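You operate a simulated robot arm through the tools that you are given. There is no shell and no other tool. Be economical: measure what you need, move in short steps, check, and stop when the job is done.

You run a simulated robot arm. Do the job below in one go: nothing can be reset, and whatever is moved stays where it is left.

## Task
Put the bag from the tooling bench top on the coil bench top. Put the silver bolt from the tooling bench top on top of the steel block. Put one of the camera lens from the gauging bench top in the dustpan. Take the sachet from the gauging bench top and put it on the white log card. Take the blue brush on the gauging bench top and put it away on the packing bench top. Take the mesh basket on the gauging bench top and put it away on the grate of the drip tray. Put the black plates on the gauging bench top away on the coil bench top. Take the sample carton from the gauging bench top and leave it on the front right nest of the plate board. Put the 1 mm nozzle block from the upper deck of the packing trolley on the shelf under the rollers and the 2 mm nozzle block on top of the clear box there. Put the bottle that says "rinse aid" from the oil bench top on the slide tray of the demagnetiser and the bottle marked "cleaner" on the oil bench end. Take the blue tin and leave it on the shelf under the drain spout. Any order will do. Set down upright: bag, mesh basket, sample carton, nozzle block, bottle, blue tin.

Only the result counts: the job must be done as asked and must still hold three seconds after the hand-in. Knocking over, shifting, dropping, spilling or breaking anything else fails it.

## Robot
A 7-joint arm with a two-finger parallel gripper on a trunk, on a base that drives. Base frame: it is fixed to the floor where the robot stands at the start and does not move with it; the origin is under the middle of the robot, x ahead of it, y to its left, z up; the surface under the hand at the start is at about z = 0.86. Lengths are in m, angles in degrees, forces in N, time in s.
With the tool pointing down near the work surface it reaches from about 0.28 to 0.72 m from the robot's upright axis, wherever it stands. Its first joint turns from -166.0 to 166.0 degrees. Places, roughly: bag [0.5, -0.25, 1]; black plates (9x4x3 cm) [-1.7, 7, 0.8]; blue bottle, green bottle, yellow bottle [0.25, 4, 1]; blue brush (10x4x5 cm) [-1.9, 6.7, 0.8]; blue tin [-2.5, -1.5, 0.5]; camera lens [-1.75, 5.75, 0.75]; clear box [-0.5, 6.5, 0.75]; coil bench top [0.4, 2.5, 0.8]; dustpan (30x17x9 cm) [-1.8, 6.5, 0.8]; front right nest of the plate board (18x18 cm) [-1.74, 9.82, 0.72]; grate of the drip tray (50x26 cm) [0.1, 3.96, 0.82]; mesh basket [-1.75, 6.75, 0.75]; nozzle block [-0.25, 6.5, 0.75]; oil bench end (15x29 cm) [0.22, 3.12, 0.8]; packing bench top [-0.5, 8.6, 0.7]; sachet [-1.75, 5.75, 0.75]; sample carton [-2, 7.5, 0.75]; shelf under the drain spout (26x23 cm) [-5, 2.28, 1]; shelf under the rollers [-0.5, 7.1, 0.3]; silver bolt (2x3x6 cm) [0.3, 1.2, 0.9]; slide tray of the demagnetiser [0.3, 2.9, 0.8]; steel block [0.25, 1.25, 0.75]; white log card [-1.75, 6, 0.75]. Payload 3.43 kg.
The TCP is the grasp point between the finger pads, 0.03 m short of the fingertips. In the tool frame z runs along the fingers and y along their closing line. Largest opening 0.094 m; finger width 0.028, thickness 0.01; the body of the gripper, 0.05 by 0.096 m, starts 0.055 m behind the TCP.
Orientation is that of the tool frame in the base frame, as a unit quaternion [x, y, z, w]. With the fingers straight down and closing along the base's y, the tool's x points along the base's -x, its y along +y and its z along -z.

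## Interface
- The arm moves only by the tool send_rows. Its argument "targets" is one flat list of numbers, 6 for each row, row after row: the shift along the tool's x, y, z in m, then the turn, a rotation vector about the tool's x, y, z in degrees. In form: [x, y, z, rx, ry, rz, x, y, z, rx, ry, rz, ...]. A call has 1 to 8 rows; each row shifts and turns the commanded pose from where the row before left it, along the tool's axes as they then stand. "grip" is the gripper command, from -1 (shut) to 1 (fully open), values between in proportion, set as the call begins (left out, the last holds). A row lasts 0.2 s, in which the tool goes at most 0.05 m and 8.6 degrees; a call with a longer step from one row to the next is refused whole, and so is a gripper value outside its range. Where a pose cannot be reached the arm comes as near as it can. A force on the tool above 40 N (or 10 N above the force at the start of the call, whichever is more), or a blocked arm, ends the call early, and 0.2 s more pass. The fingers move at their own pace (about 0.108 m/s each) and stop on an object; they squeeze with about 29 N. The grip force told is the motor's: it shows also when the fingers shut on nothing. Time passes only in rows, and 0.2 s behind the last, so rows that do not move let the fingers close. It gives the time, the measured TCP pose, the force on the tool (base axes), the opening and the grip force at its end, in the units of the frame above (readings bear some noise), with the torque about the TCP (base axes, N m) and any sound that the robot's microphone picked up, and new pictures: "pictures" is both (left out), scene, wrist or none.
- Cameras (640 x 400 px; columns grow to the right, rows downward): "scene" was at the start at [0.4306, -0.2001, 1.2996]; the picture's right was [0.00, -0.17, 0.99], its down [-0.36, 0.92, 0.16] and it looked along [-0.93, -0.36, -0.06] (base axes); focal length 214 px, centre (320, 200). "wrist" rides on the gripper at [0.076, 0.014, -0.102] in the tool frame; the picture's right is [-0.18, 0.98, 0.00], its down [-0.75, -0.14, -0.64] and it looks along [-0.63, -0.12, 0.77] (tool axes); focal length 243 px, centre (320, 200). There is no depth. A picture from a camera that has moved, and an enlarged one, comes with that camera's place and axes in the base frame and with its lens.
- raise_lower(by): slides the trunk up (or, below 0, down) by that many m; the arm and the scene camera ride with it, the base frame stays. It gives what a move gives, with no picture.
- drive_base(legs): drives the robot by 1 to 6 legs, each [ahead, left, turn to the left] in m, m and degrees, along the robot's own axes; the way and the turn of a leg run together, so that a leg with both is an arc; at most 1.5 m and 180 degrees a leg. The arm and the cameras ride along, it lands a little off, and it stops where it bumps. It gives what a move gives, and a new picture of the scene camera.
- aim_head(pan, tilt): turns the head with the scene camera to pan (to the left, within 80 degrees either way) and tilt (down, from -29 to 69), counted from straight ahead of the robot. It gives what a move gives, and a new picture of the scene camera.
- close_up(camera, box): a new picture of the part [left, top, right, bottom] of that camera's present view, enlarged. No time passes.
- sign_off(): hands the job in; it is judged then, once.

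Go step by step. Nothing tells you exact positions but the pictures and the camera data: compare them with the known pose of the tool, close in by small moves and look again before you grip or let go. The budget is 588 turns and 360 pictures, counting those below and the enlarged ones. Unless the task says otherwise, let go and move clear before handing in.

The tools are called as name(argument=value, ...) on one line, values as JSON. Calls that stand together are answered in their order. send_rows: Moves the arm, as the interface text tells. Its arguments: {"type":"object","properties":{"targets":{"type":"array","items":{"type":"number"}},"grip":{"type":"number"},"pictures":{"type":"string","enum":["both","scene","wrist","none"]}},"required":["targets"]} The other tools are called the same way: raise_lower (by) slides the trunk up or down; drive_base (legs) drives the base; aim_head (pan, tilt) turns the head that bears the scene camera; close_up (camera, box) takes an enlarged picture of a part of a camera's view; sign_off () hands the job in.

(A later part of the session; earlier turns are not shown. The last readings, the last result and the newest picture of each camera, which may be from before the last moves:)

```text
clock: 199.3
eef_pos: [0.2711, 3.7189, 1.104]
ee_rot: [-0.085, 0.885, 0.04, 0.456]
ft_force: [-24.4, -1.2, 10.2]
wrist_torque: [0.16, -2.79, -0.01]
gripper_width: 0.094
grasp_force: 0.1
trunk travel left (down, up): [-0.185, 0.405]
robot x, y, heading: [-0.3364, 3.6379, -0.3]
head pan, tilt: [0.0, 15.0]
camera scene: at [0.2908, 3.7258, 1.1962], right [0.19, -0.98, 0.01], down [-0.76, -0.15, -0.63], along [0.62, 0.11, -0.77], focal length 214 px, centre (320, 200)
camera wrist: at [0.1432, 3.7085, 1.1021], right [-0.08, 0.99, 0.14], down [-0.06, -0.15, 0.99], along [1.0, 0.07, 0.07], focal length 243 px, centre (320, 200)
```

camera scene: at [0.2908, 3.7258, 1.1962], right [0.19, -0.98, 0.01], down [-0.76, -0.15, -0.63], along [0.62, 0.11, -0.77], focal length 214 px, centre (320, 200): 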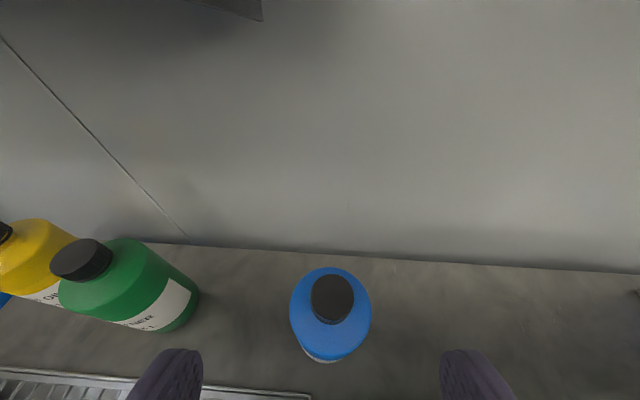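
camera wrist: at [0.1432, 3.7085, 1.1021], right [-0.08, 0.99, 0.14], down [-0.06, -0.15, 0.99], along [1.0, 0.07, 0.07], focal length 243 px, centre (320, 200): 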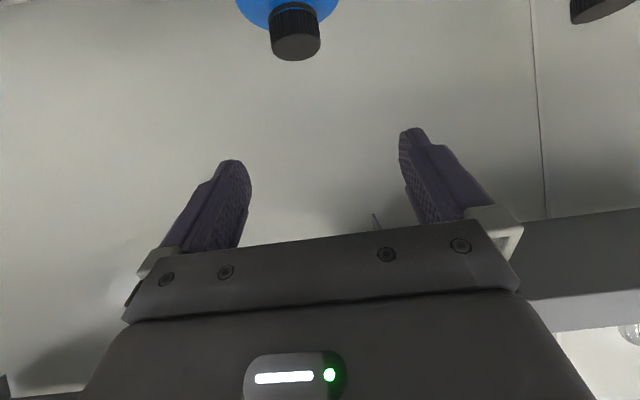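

The head brushed the shelf edge because I overshot. I'll retreat and drop onto the planned approach line; the cap is confirmed at (0.349, 3.7235).

send_rows(targets=[0.026, -0.0046, -0.0371, 0, 0, 0, 0.0278, -0.0046, 0.0195, 0, 0, 0, 0, 0, 0, 0, 0, 0], pictures="both")

```text
clock: 200.1
eef_pos: [0.2324, 3.7034, 1.0673]
ee_rot: [-0.083, 0.887, 0.038, 0.453]
ft_force: [-0.1, -0.2, 0.7]
wrist_torque: [-0.02, 0.01, -0.05]
gripper_width: 0.094
grasp_force: 0.1
trunk travel left (down, up): [-0.185, 0.405]
robot x, y, heading: [-0.34, 3.6372, -0.2]
head pan, tilt: [0.0, 15.0]
camera scene: at [0.2526, 3.7078, 1.1595], right [0.18, -0.98, 0.01], down [-0.76, -0.15, -0.63], along [0.62, 0.11, -0.78], focal length 214 px, centre (320, 200)
camera wrist: at [0.1043, 3.6912, 1.066], right [-0.08, 0.99, 0.14], down [-0.05, -0.15, 0.99], along [1.0, 0.07, 0.06], focal length 243 px, centre (320, 200)
```

scene: 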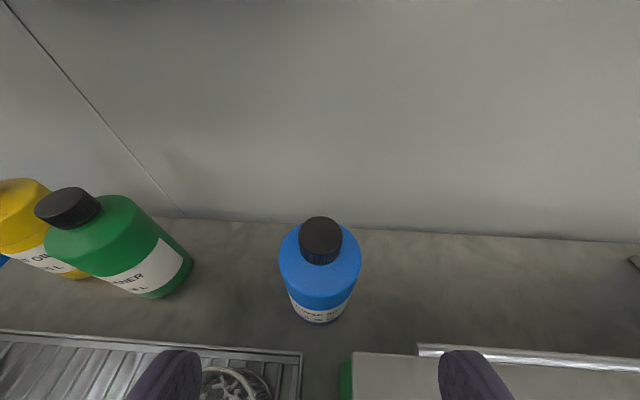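
wrist: 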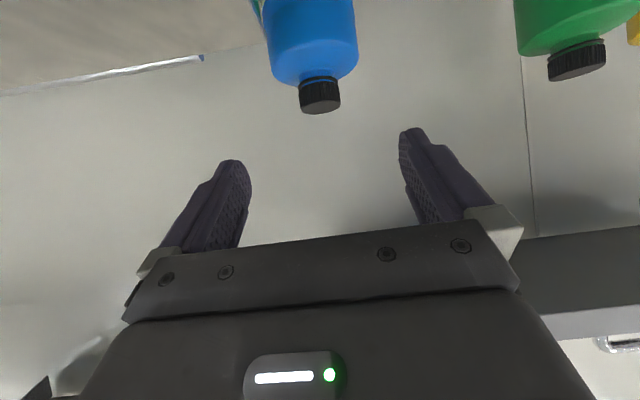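

It's laterally aligned with the cap. I'll advance along the tool axis, the first 9 cm, and look.

send_rows(targets=[0, 0, 0.03, 0, 0, 0, 0, 0, 0.03, 0, 0, 0, 0, 0, 0.03, 0, 0, 0], pictures="wrist")

```text
clock: 200.9
eef_pos: [0.3033, 3.7153, 1.018]
ee_rot: [-0.085, 0.887, 0.039, 0.453]
ft_force: [0.2, -0.8, 0.5]
wrist_torque: [-0.01, -0.02, 0.0]
gripper_width: 0.094
grasp_force: 0.0
trunk travel left (down, up): [-0.185, 0.405]
robot x, y, heading: [-0.3344, 3.6433, -0.1]
head pan, tilt: [0.0, 15.0]
camera wrist: at [0.1763, 3.7041, 1.0155], right [-0.08, 0.99, 0.14], down [-0.05, -0.15, 0.99], along [1.0, 0.07, 0.06], focal length 243 px, centre (320, 200)
```

wrist: 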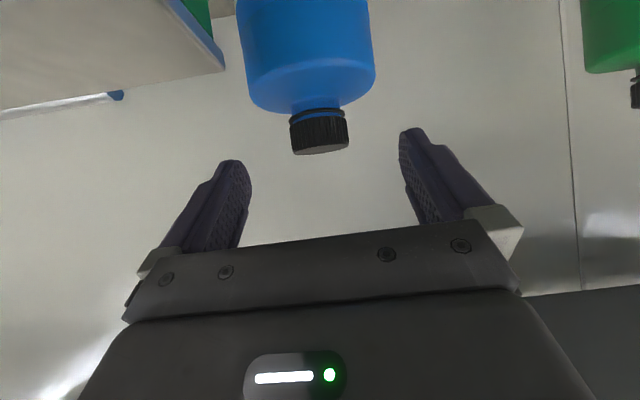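

send_rows(targets=[0, 0, 0.03, 0, 0, 0, 0, 0, 0.025, 0, 0, 0], pictures="both")

```text
clock: 201.5
eef_pos: [0.3474, 3.7223, 0.9857]
ee_rot: [-0.085, 0.886, 0.04, 0.454]
ft_force: [-0.3, 0.9, -0.1]
wrist_torque: [0.0, 0.01, -0.02]
gripper_width: 0.094
grasp_force: 0.1
trunk travel left (down, up): [-0.185, 0.405]
robot x, y, heading: [-0.3362, 3.6413, 0.0]
head pan, tilt: [0.0, 15.0]
camera scene: at [0.3674, 3.7281, 1.0768], right [0.18, -0.98, 0.01], down [-0.76, -0.15, -0.63], along [0.62, 0.11, -0.78], focal length 214 px, centre (320, 200)
camera wrist: at [0.2192, 3.7114, 0.9833], right [-0.08, 0.99, 0.14], down [-0.05, -0.15, 0.99], along [1.0, 0.07, 0.06], focal length 243 px, centre (320, 200)
```

scene: 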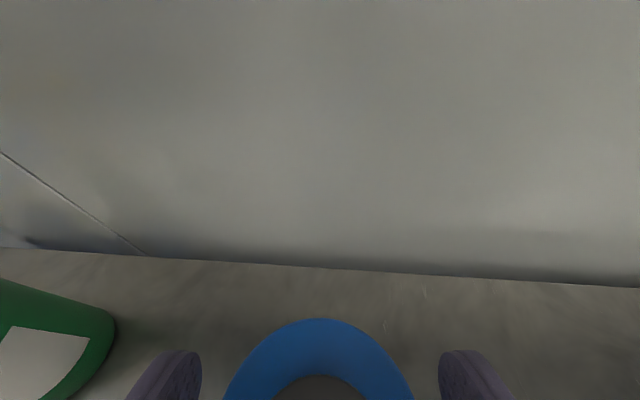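
wrist: 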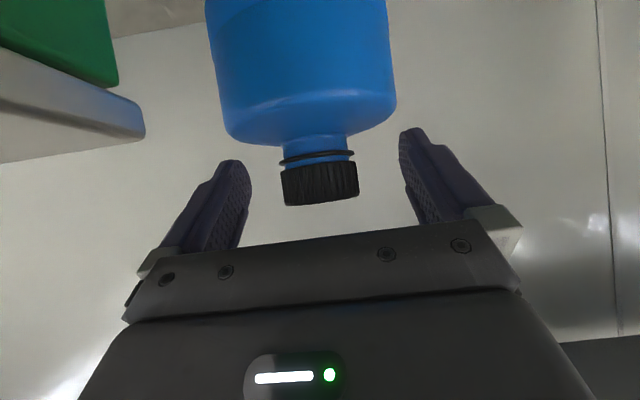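

The cap is right at the grasp point. I'll close.

send_rows(targets=[0, 0, 0, 0, 0, 0, 0, 0, 0, 0, 0, 0, 0, 0, 0, 0, 0, 0, 0, 0, 0, 0, 0, 0], grip=-1, pictures="wrist")

```text
clock: 202.5
eef_pos: [0.3465, 3.7215, 0.9853]
ee_rot: [-0.084, 0.887, 0.039, 0.453]
ft_force: [0.3, 2.6, 0.5]
wrist_torque: [0.16, -0.01, 0.0]
gripper_width: 0.0418
grasp_force: 29.4
trunk travel left (down, up): [-0.185, 0.405]
robot x, y, heading: [-0.337, 3.6418, -0.2]
head pan, tilt: [0.0, 15.0]
camera wrist: at [0.2186, 3.7117, 0.9835], right [-0.08, 0.99, 0.14], down [-0.05, -0.15, 0.99], along [1.0, 0.07, 0.06], focal length 243 px, centre (320, 200)
```

wrist: 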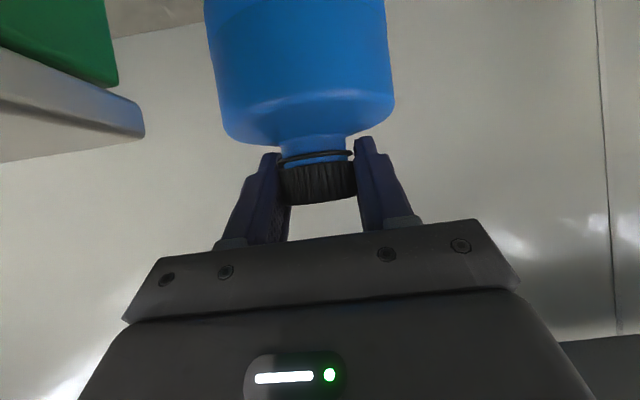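

Gripped on the cap. I'll fold the head fully, then lift 3 cm and check the load.

aim_head(pan=0, tilt=69)

send_rows(targets=[-0.0082, 0, -0.0057, 0, 0, 0, -0.0082, 0, -0.0057, 0, 0, 0, -0.0082, 0, -0.0057, 0, 0, 0, 0, 0, 0, 0, 0, 0], pictures="wrist")

```text
clock: 203.7
eef_pos: [0.3475, 3.723, 0.9864]
ee_rot: [-0.085, 0.886, 0.039, 0.453]
ft_force: [0.4, 2.7, 0.0]
wrist_torque: [0.2, 0.07, 0.0]
gripper_width: 0.0413
grasp_force: 29.1
trunk travel left (down, up): [-0.185, 0.405]
robot x, y, heading: [-0.3311, 3.6404, -0.1]
head pan, tilt: [0.0, 68.8]
camera scene: at [0.2935, 3.7142, 1.0378], right [0.18, -0.98, 0.01], down [-0.95, -0.18, 0.25], along [-0.25, -0.05, -0.97], focal length 214 px, centre (320, 200)
```

scene: 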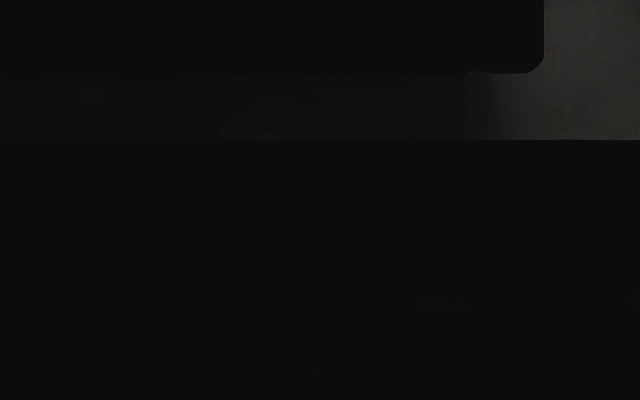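

```text
clock: 204.7
eef_pos: [0.3478, 3.7236, 1.014]
ee_rot: [-0.084, 0.887, 0.039, 0.453]
ft_force: [0.1, -0.1, -8.6]
wrist_torque: [0.01, 0.03, 0.02]
gripper_width: 0.0415
grasp_force: 29.2
trunk travel left (down, up): [-0.185, 0.405]
robot x, y, heading: [-0.3386, 3.6398, -0.1]
head pan, tilt: [0.0, 68.8]
camera wrist: at [0.2202, 3.713, 1.0126], right [-0.08, 0.99, 0.14], down [-0.05, -0.15, 0.99], along [1.0, 0.07, 0.06], focal length 243 px, centre (320, 200)
```

wrist: 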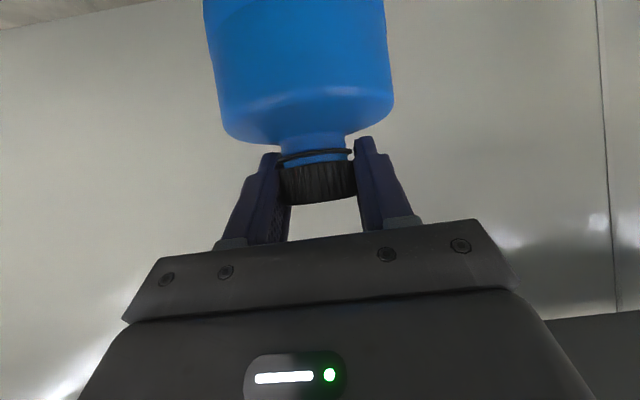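

The load is 8.6 N and steady. I'll continue up and slightly back, staying clear of the shelf, lid and basket handle.

send_rows(targets=[-0.0051, 0.0035, -0.0276, 0, 0, 0, -0.012, 0.0026, -0.0265, 0, 0, 0, -0.0148, 0.0017, -0.0225, 0, 0, 0, -0.0148, 0.0017, -0.0225, 0, 0, 0, -0.0246, 0, -0.0172, 0, 0, 0, -0.0246, 0, -0.0172, 0, 0, 0, 0, 0, 0, 0, 0, 0], pictures="wrist")

```text
clock: 206.3
eef_pos: [0.2956, 3.7241, 1.1683]
ee_rot: [-0.085, 0.887, 0.039, 0.453]
ft_force: [-0.3, 0.0, -8.1]
wrist_torque: [0.05, 0.03, 0.0]
gripper_width: 0.0414
grasp_force: 29.4
trunk travel left (down, up): [-0.185, 0.405]
robot x, y, heading: [-0.3382, 3.6409, -0.0]
head pan, tilt: [0.0, 68.8]
camera wrist: at [0.1676, 3.713, 1.1676], right [-0.08, 0.99, 0.14], down [-0.05, -0.15, 0.99], along [1.0, 0.07, 0.06], focal length 243 px, centre (320, 200)
```

wrist: 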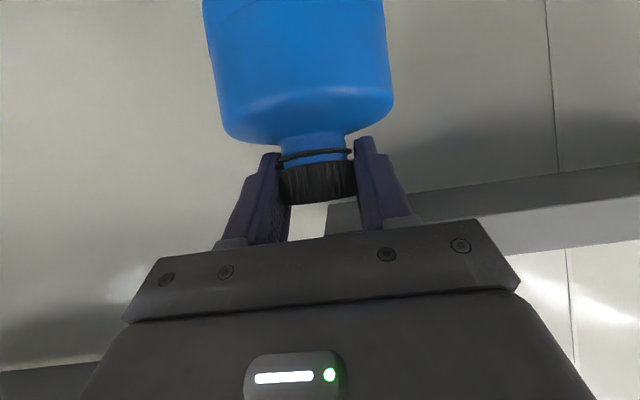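

The base is above the lid. I'll ease back 3 cm out from under the shelf, rise further, and then drive away.

send_rows(targets=[0.0085, 0.0026, -0.0121, 0, 0, 0, 0.0085, 0.0026, -0.0121, 0, 0, 0, -0.0246, 0, -0.0172, 0, 0, 0, -0.0246, 0, -0.0172, 0, 0, 0, -0.0246, 0, -0.0172, 0, 0, 0], pictures="none")

drive_base(legs=[[-0.35, 0, 0]])

aim_head(pan=0, tilt=0)

```text
clock: 207.5
eef_pos: [0.2658, 3.7218, 1.2583]
ee_rot: [-0.083, 0.889, 0.038, 0.449]
ft_force: [-5.1, -2.2, -26.8]
wrist_torque: [-0.03, 0.69, -0.02]
gripper_width: 0.0395
grasp_force: 28.6
trunk travel left (down, up): [-0.185, 0.405]
robot x, y, heading: [-0.3374, 3.638, -0.2]
head pan, tilt: [0.0, 68.8]
```

```text
clock: 209.8
eef_pos: [-0.08, 3.7224, 1.2605]
ee_rot: [-0.082, 0.887, 0.038, 0.453]
ft_force: [-0.5, -0.2, -7.6]
wrist_torque: [0.02, -0.19, -0.01]
gripper_width: 0.0392
grasp_force: 28.9
trunk travel left (down, up): [-0.185, 0.405]
robot x, y, heading: [-0.6809, 3.636, -0.5]
head pan, tilt: [0.0, 68.8]
camera scene: at [-0.1336, 3.7147, 1.3132], right [0.18, -0.98, 0.01], down [-0.95, -0.17, 0.25], along [-0.25, -0.05, -0.97], focal length 214 px, centre (320, 200)
```

scene: 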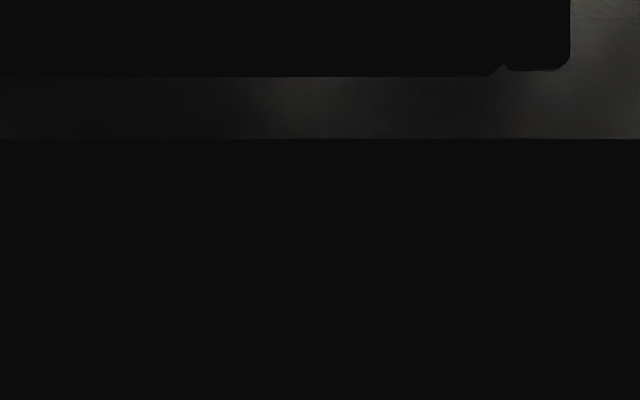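

```text
clock: 211.2
eef_pos: [-0.0801, 3.7234, 1.2595]
ee_rot: [-0.082, 0.887, 0.038, 0.453]
ft_force: [0.4, -0.2, -8.1]
wrist_torque: [0.07, -0.17, 0.01]
gripper_width: 0.039
grasp_force: 29.2
trunk travel left (down, up): [-0.185, 0.405]
robot x, y, heading: [-0.684, 3.6394, -0.4]
head pan, tilt: [0.0, 0.0]
camera scene: at [-0.0484, 3.7305, 1.3736], right [0.18, -0.98, 0.01], down [-0.58, -0.11, -0.81], along [0.8, 0.14, -0.59], focal length 214 px, centre (320, 200)
```

scene: 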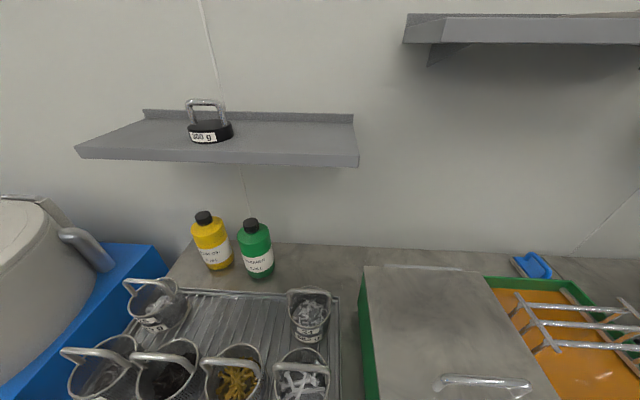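

The bottle is out, but there was a downward tug at the end of the lift. I'll check how it sits in the grip.

close_up(camera="wrist", box=[120, 0, 520, 250])

close_up(camera="scene", box=[200, 200, 640, 400])

```text
1.60 times, centred on (320, 125) of wrist
camera zoom: at [-0.208, 3.7124, 1.2587], right [-0.07, 0.99, 0.14], down [-0.05, -0.15, 0.99], along [1.0, 0.06, 0.06], focal length 388 px, centre (320, 320)
```

zoom: 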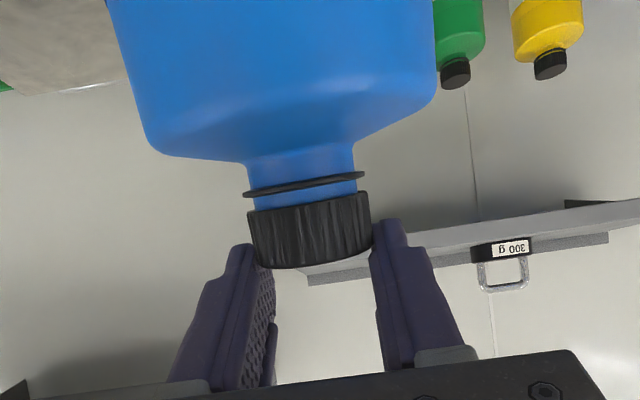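

```text
1.45 times, centred on (420, 300) of scene
camera zoom: at [-0.0484, 3.7305, 1.3736], right [0.18, -0.98, 0.01], down [-0.58, -0.11, -0.81], along [0.8, 0.14, -0.59], focal length 312 px, centre (174, 54)
```

zoom: 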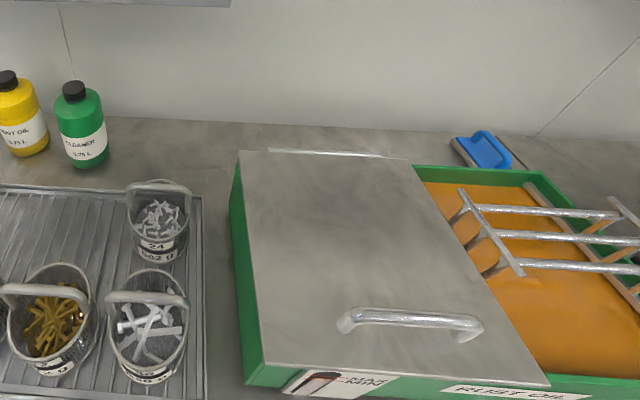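

The bottle slid about 1.5 cm in the grip but is still held by the cap. I'll carry it gently straight to the demagnetiser's slide tray near (0.25, 2.90).

drive_base(legs=[[0, -0.4, 0], [0, -0.42, 0]])

```text
clock: 215.8
eef_pos: [-0.0852, 2.903, 1.2607]
ee_rot: [-0.082, 0.886, 0.038, 0.454]
ft_force: [0.4, -1.6, -8.1]
wrist_torque: [0.01, -0.2, 0.01]
gripper_width: 0.0393
grasp_force: 29.0
trunk travel left (down, up): [-0.185, 0.405]
robot x, y, heading: [-0.6881, 2.8172, -0.1]
head pan, tilt: [0.0, 0.0]
camera scene: at [-0.0535, 2.9105, 1.3737], right [0.18, -0.98, 0.01], down [-0.58, -0.11, -0.81], along [0.8, 0.14, -0.59], focal length 214 px, centre (320, 200)
```

scene: 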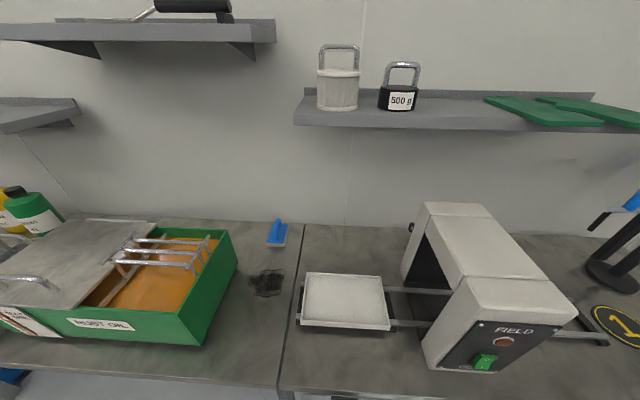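

The slide tray's white plate is centred at about (0.257, 2.896), with plenty of room in front of the shelf. I'll drive ahead to bring the bottle over it.

drive_base(legs=[[0.34, 0, 0]])

raise_lower(by=-0.15)

send_rows(targets=[0, 0, 0, 0, 0, 0], pictures="both")

```text
clock: 218.1
eef_pos: [0.2546, 2.9001, 1.2595]
ee_rot: [-0.082, 0.887, 0.038, 0.453]
ft_force: [0.5, 0.2, -7.9]
wrist_torque: [0.01, -0.18, 0.0]
gripper_width: 0.0392
grasp_force: 28.4
trunk travel left (down, up): [-0.185, 0.405]
robot x, y, heading: [-0.3494, 2.8148, -0.2]
head pan, tilt: [0.0, 0.0]
camera scene: at [0.2866, 2.9088, 1.3731], right [0.18, -0.98, 0.01], down [-0.58, -0.11, -0.81], along [0.8, 0.14, -0.59], focal length 214 px, centre (320, 200)
```

scene: 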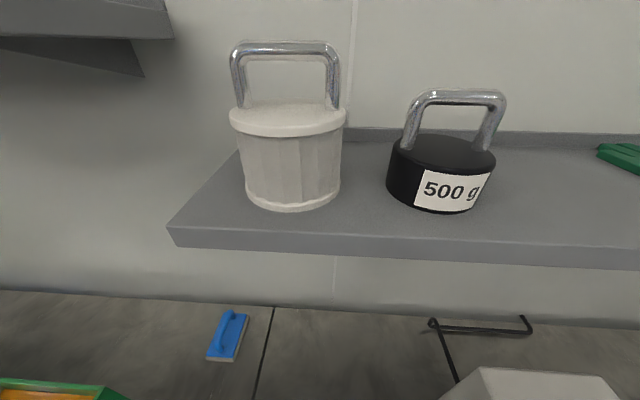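

```text
clock: 219.8
eef_pos: [0.255, 2.9004, 1.109]
ee_rot: [-0.083, 0.887, 0.038, 0.453]
ft_force: [0.4, -0.2, -8.9]
wrist_torque: [0.06, -0.15, -0.03]
gripper_width: 0.0392
grasp_force: 29.1
trunk travel left (down, up): [-0.035, 0.555]
robot x, y, heading: [-0.3499, 2.8167, -0.4]
head pan, tilt: [0.0, 0.0]
```

```text
clock: 220.2
eef_pos: [0.2545, 2.9009, 1.1094]
ee_rot: [-0.083, 0.887, 0.039, 0.453]
ft_force: [-0.1, -0.3, -9.1]
wrist_torque: [0.1, -0.2, 0.04]
gripper_width: 0.0391
grasp_force: 29.2
trunk travel left (down, up): [-0.035, 0.555]
robot x, y, heading: [-0.3521, 2.8201, -0.4]
head pan, tilt: [0.0, 0.0]
camera scene: at [0.2858, 2.9087, 1.2234], right [0.18, -0.98, 0.01], down [-0.58, -0.11, -0.81], along [0.8, 0.14, -0.59], focal length 214 px, centre (320, 200)
camera wrist: at [0.1262, 2.8903, 1.1085], right [-0.07, 0.99, 0.14], down [-0.05, -0.15, 0.99], along [1.0, 0.06, 0.06], focal length 243 px, centre (320, 200)
```

scene: 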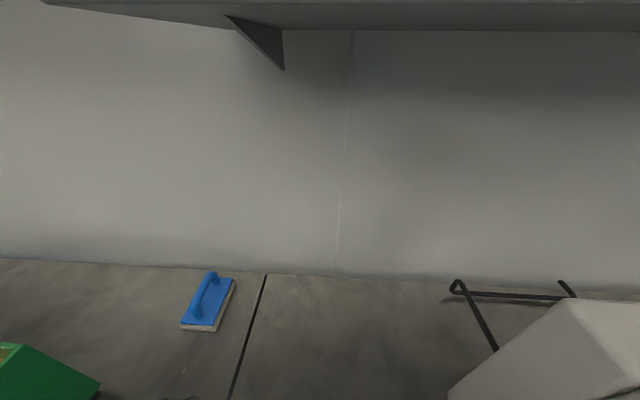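
wrist: 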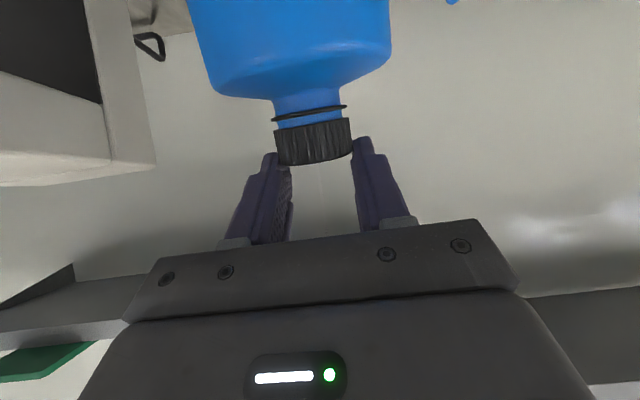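

aim_head(pan=0, tilt=22)

```text
clock: 221.1
eef_pos: [0.255, 2.9006, 1.1086]
ee_rot: [-0.083, 0.887, 0.038, 0.452]
ft_force: [0.3, 0.4, -8.8]
wrist_torque: [0.08, -0.16, 0.01]
gripper_width: 0.0393
grasp_force: 29.0
trunk travel left (down, up): [-0.035, 0.555]
robot x, y, heading: [-0.3486, 2.8196, -0.2]
head pan, tilt: [0.0, 22.0]
camera scene: at [0.2676, 2.9051, 1.193], right [0.18, -0.98, 0.01], down [-0.83, -0.16, -0.53], along [0.52, 0.09, -0.85], focal length 214 px, centre (320, 200)
```

scene: 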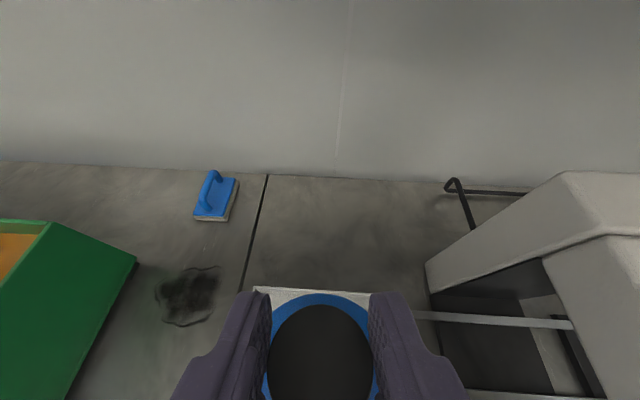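

The bottle's axis is over the tray within about 1.5 cm. I'll nudge +y 12 mm and descend, gently at the end.

send_rows(targets=[0.0164, 0.006, 0.0115, 0, 0, 0, 0.0164, 0.006, 0.0115, 0, 0, 0, 0.0082, 0, 0.0057, 0, 0, 0, 0, 0, 0, 0, 0, 0], pictures="wrist")

```text
clock: 222.1
eef_pos: [0.2521, 2.9111, 1.0582]
ee_rot: [-0.083, 0.887, 0.038, 0.453]
ft_force: [0.6, 1.0, -8.3]
wrist_torque: [0.05, -0.16, -0.02]
gripper_width: 0.039
grasp_force: 29.2
trunk travel left (down, up): [-0.035, 0.555]
robot x, y, heading: [-0.3517, 2.8154, -0.2]
head pan, tilt: [0.0, 22.0]
camera wrist: at [0.1232, 2.9011, 1.057], right [-0.07, 0.99, 0.14], down [-0.05, -0.15, 0.99], along [1.0, 0.06, 0.06], focal length 243 px, centre (320, 200)
```

wrist: 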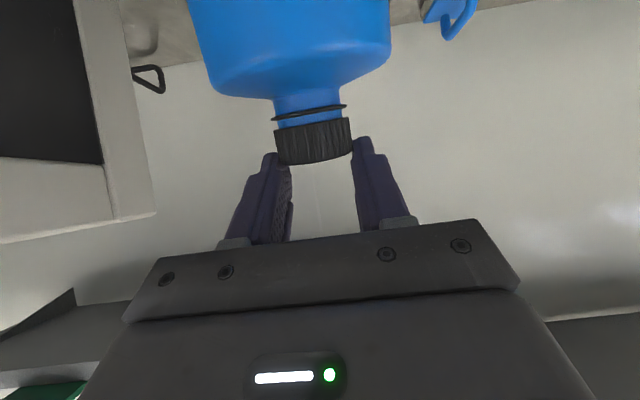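

send_rows(targets=[0.0033, 0, 0.0023, 0, 0, 0, 0.0033, 0, 0.0023, 0, 0, 0], pictures="none")

send_rows(targets=[0.0033, 0, 0.0023, 0, 0, 0], pictures="none")

send_rows(targets=[0.0033, 0, 0.0023, 0, 0, 0], pictures="none")

```text
clock: 222.7
eef_pos: [0.2514, 2.9108, 1.0496]
ee_rot: [-0.082, 0.887, 0.038, 0.452]
ft_force: [0.4, 0.4, -8.4]
wrist_torque: [0.01, -0.2, -0.01]
gripper_width: 0.0391
grasp_force: 29.8
trunk travel left (down, up): [-0.035, 0.555]
robot x, y, heading: [-0.3494, 2.8224, -0.4]
head pan, tilt: [0.0, 22.0]
```

```text
clock: 223.1
eef_pos: [0.2504, 2.912, 1.047]
ee_rot: [-0.082, 0.887, 0.038, 0.453]
ft_force: [-0.3, 0.0, -7.8]
wrist_torque: [0.03, -0.15, -0.06]
gripper_width: 0.039
grasp_force: 29.6
trunk travel left (down, up): [-0.035, 0.555]
robot x, y, heading: [-0.3529, 2.8162, -0.3]
head pan, tilt: [0.0, 22.0]
```

```text
clock: 223.5
eef_pos: [0.2495, 2.9123, 1.0447]
ee_rot: [-0.083, 0.886, 0.038, 0.454]
ft_force: [-1.1, -0.4, 2.7]
wrist_torque: [0.01, 0.05, 0.02]
gripper_width: 0.0387
grasp_force: 28.8
trunk travel left (down, up): [-0.035, 0.555]
robot x, y, heading: [-0.3505, 2.821, -0.1]
head pan, tilt: [0.0, 22.0]
```

It's in contact with the tray. I'll open.

send_rows(targets=[0, 0, 0, 0, 0, 0, 0, 0, 0, 0, 0, 0], grip=-0.05, pictures="none")

send_rows(targets=[0, 0, 0, 0, 0, 0, 0, 0, 0, 0, 0, 0], grip=1, pictures="both")

```text
clock: 224.1
eef_pos: [0.2515, 2.9113, 1.0447]
ee_rot: [-0.082, 0.887, 0.038, 0.454]
ft_force: [1.4, -0.3, 0.7]
wrist_torque: [-0.02, 0.0, 0.01]
gripper_width: 0.0451
grasp_force: 0.6
trunk travel left (down, up): [-0.035, 0.555]
robot x, y, heading: [-0.3504, 2.8177, -0.2]
head pan, tilt: [0.0, 22.0]
```

```text
clock: 224.7
eef_pos: [0.2495, 2.9122, 1.0429]
ee_rot: [-0.082, 0.887, 0.038, 0.453]
ft_force: [-0.6, 0.1, -0.6]
wrist_torque: [0.0, 0.01, -0.03]
gripper_width: 0.0939
grasp_force: 0.0
trunk travel left (down, up): [-0.035, 0.555]
robot x, y, heading: [-0.3515, 2.8165, -0.4]
head pan, tilt: [0.0, 22.0]
camera scene: at [0.2633, 2.9163, 1.1272], right [0.18, -0.98, 0.01], down [-0.83, -0.16, -0.53], along [0.52, 0.09, -0.85], focal length 214 px, centre (320, 200)
camera wrist: at [0.122, 2.9014, 1.0426], right [-0.07, 0.99, 0.14], down [-0.05, -0.15, 0.99], along [1.0, 0.06, 0.06], focal length 243 px, centre (320, 200)
```

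scene: 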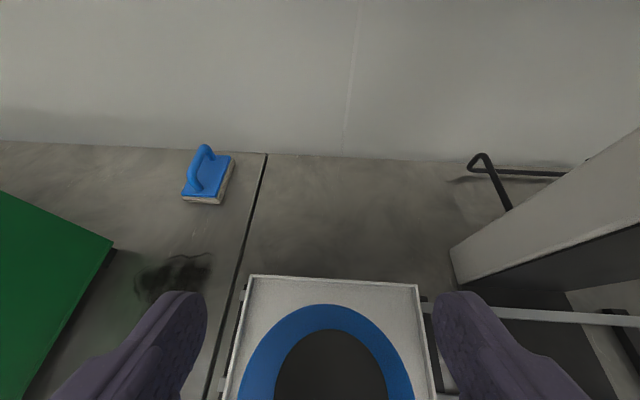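
wrist: 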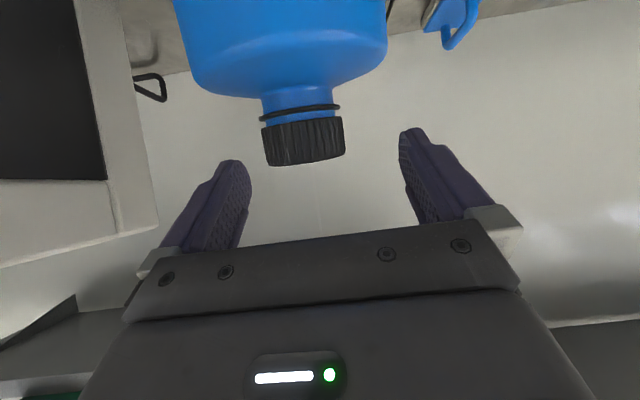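

The rinse-aid bottle stands on the slide tray. I'll back away with the base and view the result.

drive_base(legs=[[-0.35, 0, 0]])

aim_head(pan=0, tilt=5)

```text
clock: 226.9
eef_pos: [-0.0966, 2.9127, 1.0434]
ee_rot: [-0.083, 0.887, 0.038, 0.453]
ft_force: [-0.4, 0.2, 0.7]
wrist_torque: [0.01, 0.02, -0.01]
gripper_width: 0.0942
grasp_force: 0.0
trunk travel left (down, up): [-0.035, 0.555]
robot x, y, heading: [-0.6975, 2.8209, -0.4]
head pan, tilt: [0.0, 22.0]
camera scene: at [-0.0836, 2.9177, 1.1272], right [0.18, -0.98, 0.01], down [-0.83, -0.16, -0.53], along [0.52, 0.09, -0.85], focal length 214 px, centre (320, 200)
```

scene: 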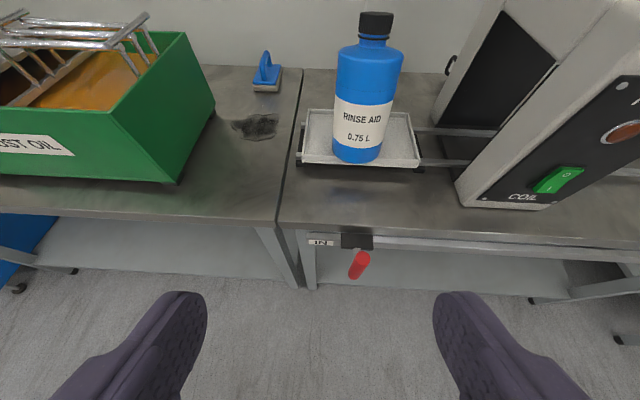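

```text
clock: 227.7
eef_pos: [-0.0972, 2.9134, 1.0446]
ee_rot: [-0.082, 0.887, 0.038, 0.453]
ft_force: [-0.3, -0.3, 0.3]
wrist_torque: [0.0, 0.03, 0.04]
gripper_width: 0.094
grasp_force: 0.1
trunk travel left (down, up): [-0.035, 0.555]
robot x, y, heading: [-0.6978, 2.821, -0.6]
head pan, tilt: [0.0, 5.0]
camera scene: at [-0.0686, 2.9206, 1.1501], right [0.18, -0.98, 0.01], down [-0.64, -0.12, -0.76], along [0.74, 0.13, -0.66], focal length 214 px, centre (320, 200)
```

scene: 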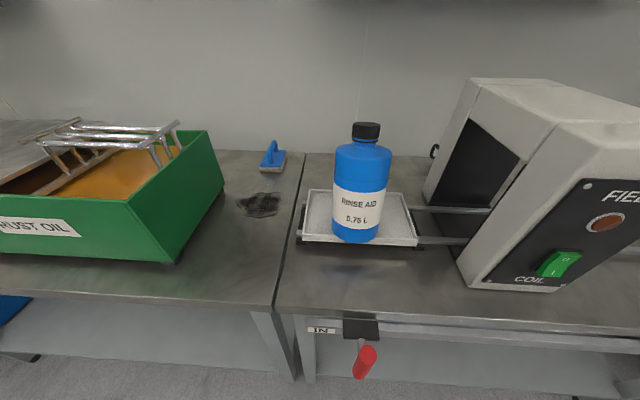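

The rinse aid stands well on the tray, and the clear strip at the oil bench end is around (0.20, 3.12). Next is the cleaner: I'll raise up and move in front of it.

raise_lower(by=0.15)

drive_base(legs=[[0, 1.08, 0]])

```text
clock: 229.5
eef_pos: [-0.0972, 2.9132, 1.1932]
ee_rot: [-0.082, 0.887, 0.038, 0.453]
ft_force: [0.5, 0.5, -0.1]
wrist_torque: [0.0, 0.0, 0.0]
gripper_width: 0.0938
grasp_force: 0.0
trunk travel left (down, up): [-0.185, 0.405]
robot x, y, heading: [-0.6964, 2.819, -0.3]
head pan, tilt: [0.0, 5.0]
```

```text
clock: 235.1
eef_pos: [-0.0973, 4.0034, 1.1944]
ee_rot: [-0.087, 0.886, 0.041, 0.453]
ft_force: [0.0, 0.2, 0.4]
wrist_torque: [0.01, -0.02, -0.02]
gripper_width: 0.0942
grasp_force: 0.0
trunk travel left (down, up): [-0.185, 0.405]
robot x, y, heading: [-0.6966, 3.9017, 0.1]
head pan, tilt: [0.0, 5.0]
camera scene: at [-0.0686, 4.0108, 1.3001], right [0.19, -0.98, 0.01], down [-0.64, -0.13, -0.76], along [0.74, 0.14, -0.66], focal length 214 px, centre (320, 200)
```

scene: 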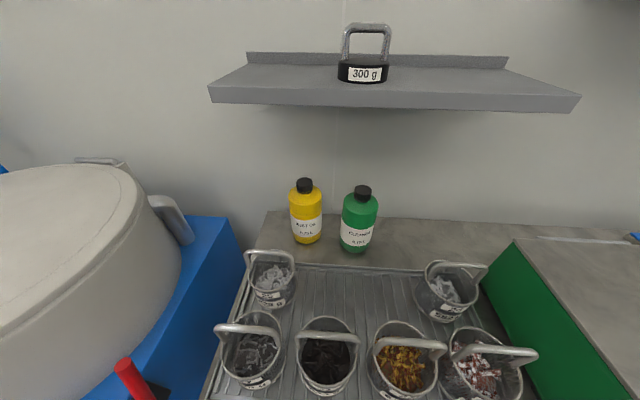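

The cleaner's cap is confirmed at (0.339, 3.986), with the shelf edge above it at x≈0.25. I'll move partway in, tilt to 65°, and fold the head.

drive_base(legs=[[0.2, 0, 0]])

send_rows(targets=[0, 0, 0, 0, -5, 0, 0, 0, 0, 0, -5, 0], pictures="none")

aim_head(pan=0, tilt=25)

```text
clock: 236.7
eef_pos: [0.1069, 4.0061, 1.1936]
ee_rot: [-0.088, 0.887, 0.041, 0.452]
ft_force: [1.0, -0.3, -0.6]
wrist_torque: [0.01, 0.02, 0.0]
gripper_width: 0.0941
grasp_force: 0.1
trunk travel left (down, up): [-0.185, 0.405]
robot x, y, heading: [-0.495, 3.9084, 0.3]
head pan, tilt: [0.0, 5.0]
camera scene: at [0.1341, 4.0138, 1.2996], right [0.19, -0.98, 0.01], down [-0.64, -0.13, -0.76], along [0.74, 0.14, -0.66], focal length 214 px, centre (320, 200)
```

scene: 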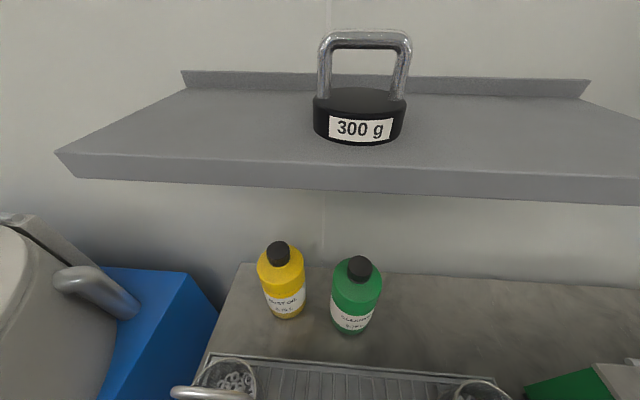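

```text
clock: 237.3
eef_pos: [0.1053, 4.0065, 1.193]
ee_rot: [-0.084, 0.843, 0.049, 0.529]
ft_force: [-0.2, 0.3, 0.0]
wrist_torque: [-0.03, 0.0, 0.03]
gripper_width: 0.0943
grasp_force: 0.1
trunk travel left (down, up): [-0.185, 0.405]
robot x, y, heading: [-0.4938, 3.9055, 0.4]
head pan, tilt: [0.0, 5.0]
```

```text
clock: 238.1
eef_pos: [0.1063, 4.0068, 1.1942]
ee_rot: [-0.085, 0.844, 0.049, 0.527]
ft_force: [-0.1, 0.9, -0.7]
wrist_torque: [-0.02, 0.02, 0.03]
gripper_width: 0.0939
grasp_force: 0.1
trunk travel left (down, up): [-0.185, 0.405]
robot x, y, heading: [-0.4947, 3.9051, 0.3]
head pan, tilt: [0.0, 25.0]
camera scene: at [0.1021, 4.0075, 1.274], right [0.19, -0.98, 0.01], down [-0.76, -0.15, -0.63], along [0.62, 0.12, -0.78], focal length 214 px, centre (320, 200)
```

scene: 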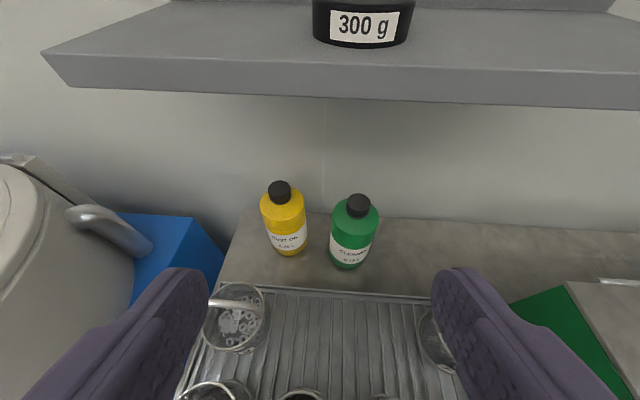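

Shelf edge at (0.258, z 1.20), tilt 64°. I'll lower first to be under the shelf line, then drive in the rest of the way.

send_rows(targets=[0.039, -0.0125, 0.019, 0, 0, 0, 0.039, -0.0125, 0.019, 0, 0, 0, 0.039, -0.0125, 0.019, 0, 0, 0], pictures="none")

drive_base(legs=[[0.13, 0, 0]])

send_rows(targets=[0, 0, 0, 0, 0, 0], pictures="wrist")

```text
clock: 238.9
eef_pos: [0.1141, 3.9677, 1.0633]
ee_rot: [-0.085, 0.844, 0.049, 0.528]
ft_force: [-0.5, 0.8, 0.5]
wrist_torque: [0.03, 0.01, -0.03]
gripper_width: 0.0941
grasp_force: 0.1
trunk travel left (down, up): [-0.185, 0.405]
robot x, y, heading: [-0.4916, 3.9048, 0.4]
head pan, tilt: [0.0, 25.0]
```

```text
clock: 240.2
eef_pos: [0.2452, 3.9666, 1.0634]
ee_rot: [-0.083, 0.844, 0.048, 0.528]
ft_force: [0.0, -0.2, -0.6]
wrist_torque: [0.03, 0.03, -0.01]
gripper_width: 0.0938
grasp_force: 0.0
trunk travel left (down, up): [-0.185, 0.405]
robot x, y, heading: [-0.3637, 3.9056, 0.1]
head pan, tilt: [0.0, 25.0]
camera scene: at [0.2425, 3.9678, 1.1437], right [0.19, -0.98, 0.01], down [-0.76, -0.15, -0.63], along [0.62, 0.11, -0.78], focal length 214 px, centre (320, 200)
```

scene: 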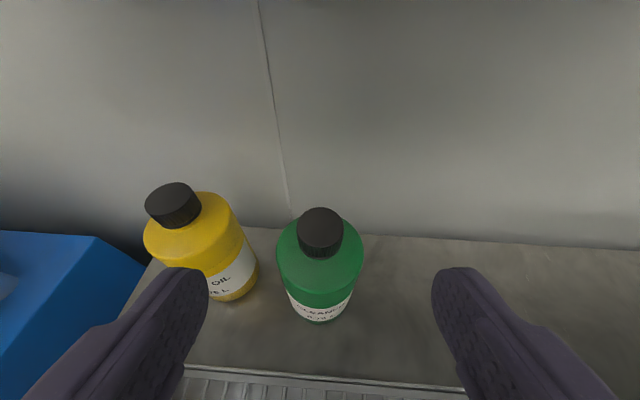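

```text
clock: 240.6
eef_pos: [0.2439, 3.9673, 1.0632]
ee_rot: [-0.082, 0.844, 0.046, 0.529]
ft_force: [-0.2, 0.3, 0.7]
wrist_torque: [0.0, 0.0, -0.01]
gripper_width: 0.0937
grasp_force: 0.0
trunk travel left (down, up): [-0.185, 0.405]
robot x, y, heading: [-0.3615, 3.9075, 0.1]
head pan, tilt: [0.0, 25.0]
camera wrist: at [0.1197, 3.9553, 1.0403], right [-0.11, 0.98, 0.16], down [-0.22, -0.18, 0.96], along [0.97, 0.07, 0.23], focal length 243 px, centre (320, 200)
```

wrist: 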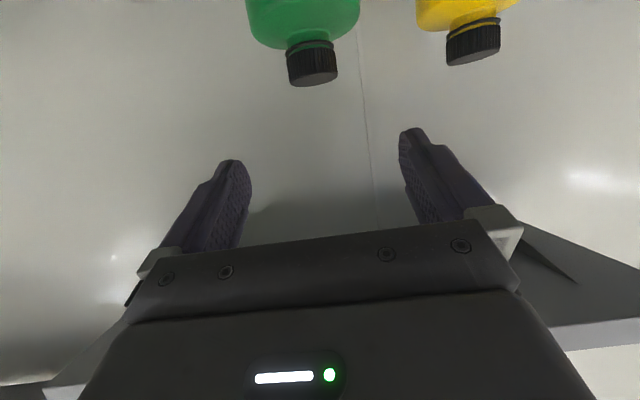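

The cap is laterally centred. I'll advance to the grasp point in four small rows.

send_rows(targets=[0.009, 0, 0.0294, 0, 0, 0, 0.0072, 0, 0.0294, 0, 0, 0, 0.006, 0, 0.0294, 0, 0, 0, 0.006, 0, 0.0294, 0, 0, 0], pictures="wrist")

```text
clock: 241.6
eef_pos: [0.3393, 3.9818, 0.9874]
ee_rot: [-0.084, 0.843, 0.049, 0.529]
ft_force: [0.3, 0.0, -0.3]
wrist_torque: [0.03, 0.01, -0.03]
gripper_width: 0.0939
grasp_force: 0.1
trunk travel left (down, up): [-0.185, 0.405]
robot x, y, heading: [-0.3599, 3.9073, 0.5]
head pan, tilt: [0.0, 25.0]
camera wrist: at [0.2136, 3.9716, 0.9653], right [-0.11, 0.98, 0.16], down [-0.22, -0.18, 0.96], along [0.97, 0.07, 0.23], focal length 243 px, centre (320, 200)
```

wrist: 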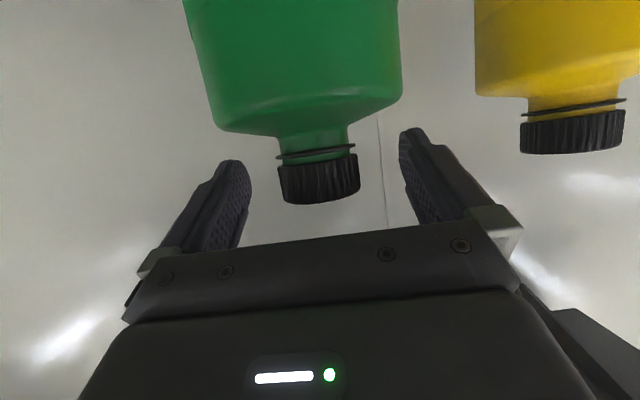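

Well centred on the cap. I'll close, then fold the head and lift slightly.

send_rows(targets=[0, 0, 0, 0, 0, 0, 0, 0, 0, 0, 0, 0, 0, 0, 0, 0, 0, 0, 0, 0, 0, 0, 0, 0], grip=-1, pictures="none")

send_rows(targets=[-0.009, 0, -0.0044, 0, 0, 0, -0.009, 0, -0.0044, 0, 0, 0, -0.009, 0, -0.0044, 0, 0, 0, 0, 0, 0, 0, 0, 0], pictures="wrist")

```text
clock: 242.6
eef_pos: [0.3388, 3.9828, 0.9891]
ee_rot: [-0.083, 0.843, 0.048, 0.529]
ft_force: [0.3, 1.3, 0.1]
wrist_torque: [0.09, 0.04, -0.01]
gripper_width: 0.0408
grasp_force: 29.5
trunk travel left (down, up): [-0.185, 0.405]
robot x, y, heading: [-0.3623, 3.907, 0.1]
head pan, tilt: [0.0, 25.0]
```

```text
clock: 243.6
eef_pos: [0.3386, 3.9834, 1.0164]
ee_rot: [-0.083, 0.844, 0.048, 0.528]
ft_force: [1.1, -0.6, -8.3]
wrist_torque: [-0.02, -0.01, 0.02]
gripper_width: 0.0405
grasp_force: 28.8
trunk travel left (down, up): [-0.185, 0.405]
robot x, y, heading: [-0.36, 3.9013, 0.4]
head pan, tilt: [0.0, 25.0]
camera wrist: at [0.2129, 3.9725, 0.9935], right [-0.11, 0.98, 0.16], down [-0.22, -0.18, 0.96], along [0.97, 0.07, 0.23], focal length 243 px, centre (320, 200)
```

wrist: 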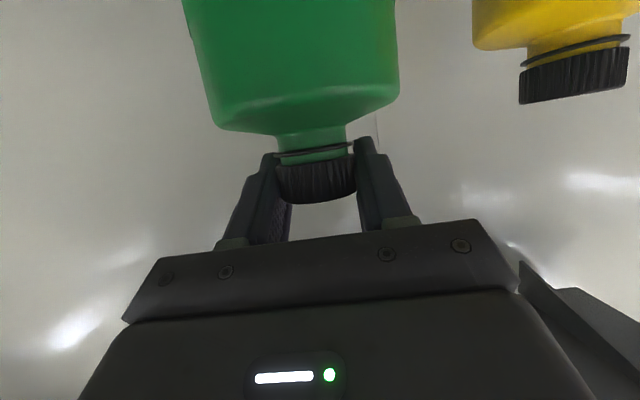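

The load is steady. I'll slide back through the free slot of the tray, just above the grate, until clear of the shelf, and then rise.

send_rows(targets=[-0.0004, 0.0038, -0.022, 0, 0, 0, -0.0004, 0.0038, -0.022, 0, 0, 0, 0.0129, 0.0057, -0.0265, 0, 0, 0, 0.0129, 0.0057, -0.0265, 0, 0, 0, 0.0129, 0.0057, -0.0265, 0, 0, 0, 0.0129, 0.0057, -0.0265, 0, 0, 0, 0, 0, 0, 0, 0, 0], pictures="wrist")

```text
clock: 245.2
eef_pos: [0.1768, 3.9837, 1.0377]
ee_rot: [-0.083, 0.844, 0.048, 0.527]
ft_force: [0.4, -0.1, -7.8]
wrist_torque: [-0.02, 0.02, -0.01]
gripper_width: 0.0406
grasp_force: 29.3
trunk travel left (down, up): [-0.185, 0.405]
robot x, y, heading: [-0.3629, 3.9044, 0.3]
head pan, tilt: [0.0, 25.0]
camera wrist: at [0.0519, 3.9732, 1.014], right [-0.11, 0.98, 0.16], down [-0.22, -0.18, 0.96], along [0.97, 0.07, 0.23], focal length 243 px, centre (320, 200)
```

wrist: 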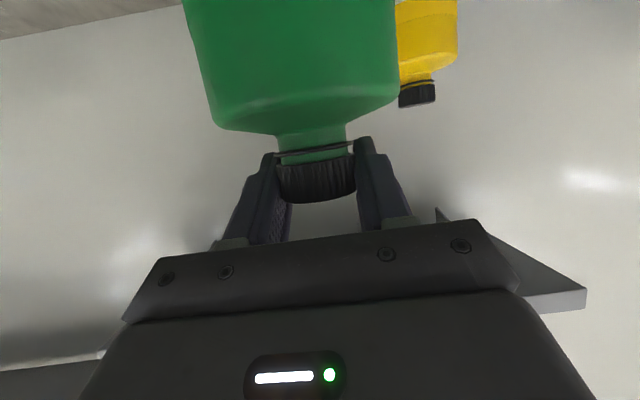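

Clear of the shelf. I'll raise straight up with the trunk, then back off.

raise_lower(by=0.2)

drive_base(legs=[[-0.33, 0, 0], [0, -0.87, 0]])

```text
clock: 247.3
eef_pos: [0.1783, 3.9843, 1.2378]
ee_rot: [-0.083, 0.844, 0.048, 0.528]
ft_force: [0.1, -0.4, -8.2]
wrist_torque: [-0.01, -0.02, 0.03]
gripper_width: 0.0404
grasp_force: 29.0
trunk travel left (down, up): [-0.385, 0.205]
robot x, y, heading: [-0.3586, 3.9064, 0.4]
head pan, tilt: [0.0, 25.0]
```

```text
clock: 253.7
eef_pos: [-0.1535, 3.1086, 1.237]
ee_rot: [-0.075, 0.844, 0.043, 0.529]
ft_force: [-0.1, -0.4, -8.7]
wrist_torque: [0.0, -0.04, 0.01]
gripper_width: 0.0404
grasp_force: 29.4
trunk travel left (down, up): [-0.385, 0.205]
robot x, y, heading: [-0.6945, 3.0369, -1.0]
head pan, tilt: [0.0, 25.0]
camera scene: at [-0.1571, 3.1098, 1.3176], right [0.17, -0.98, 0.01], down [-0.76, -0.14, -0.63], along [0.62, 0.1, -0.78], focal length 214 px, centre (320, 200)
```

scene: 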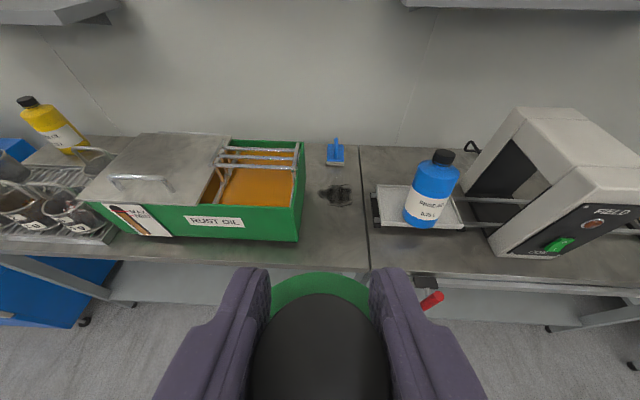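

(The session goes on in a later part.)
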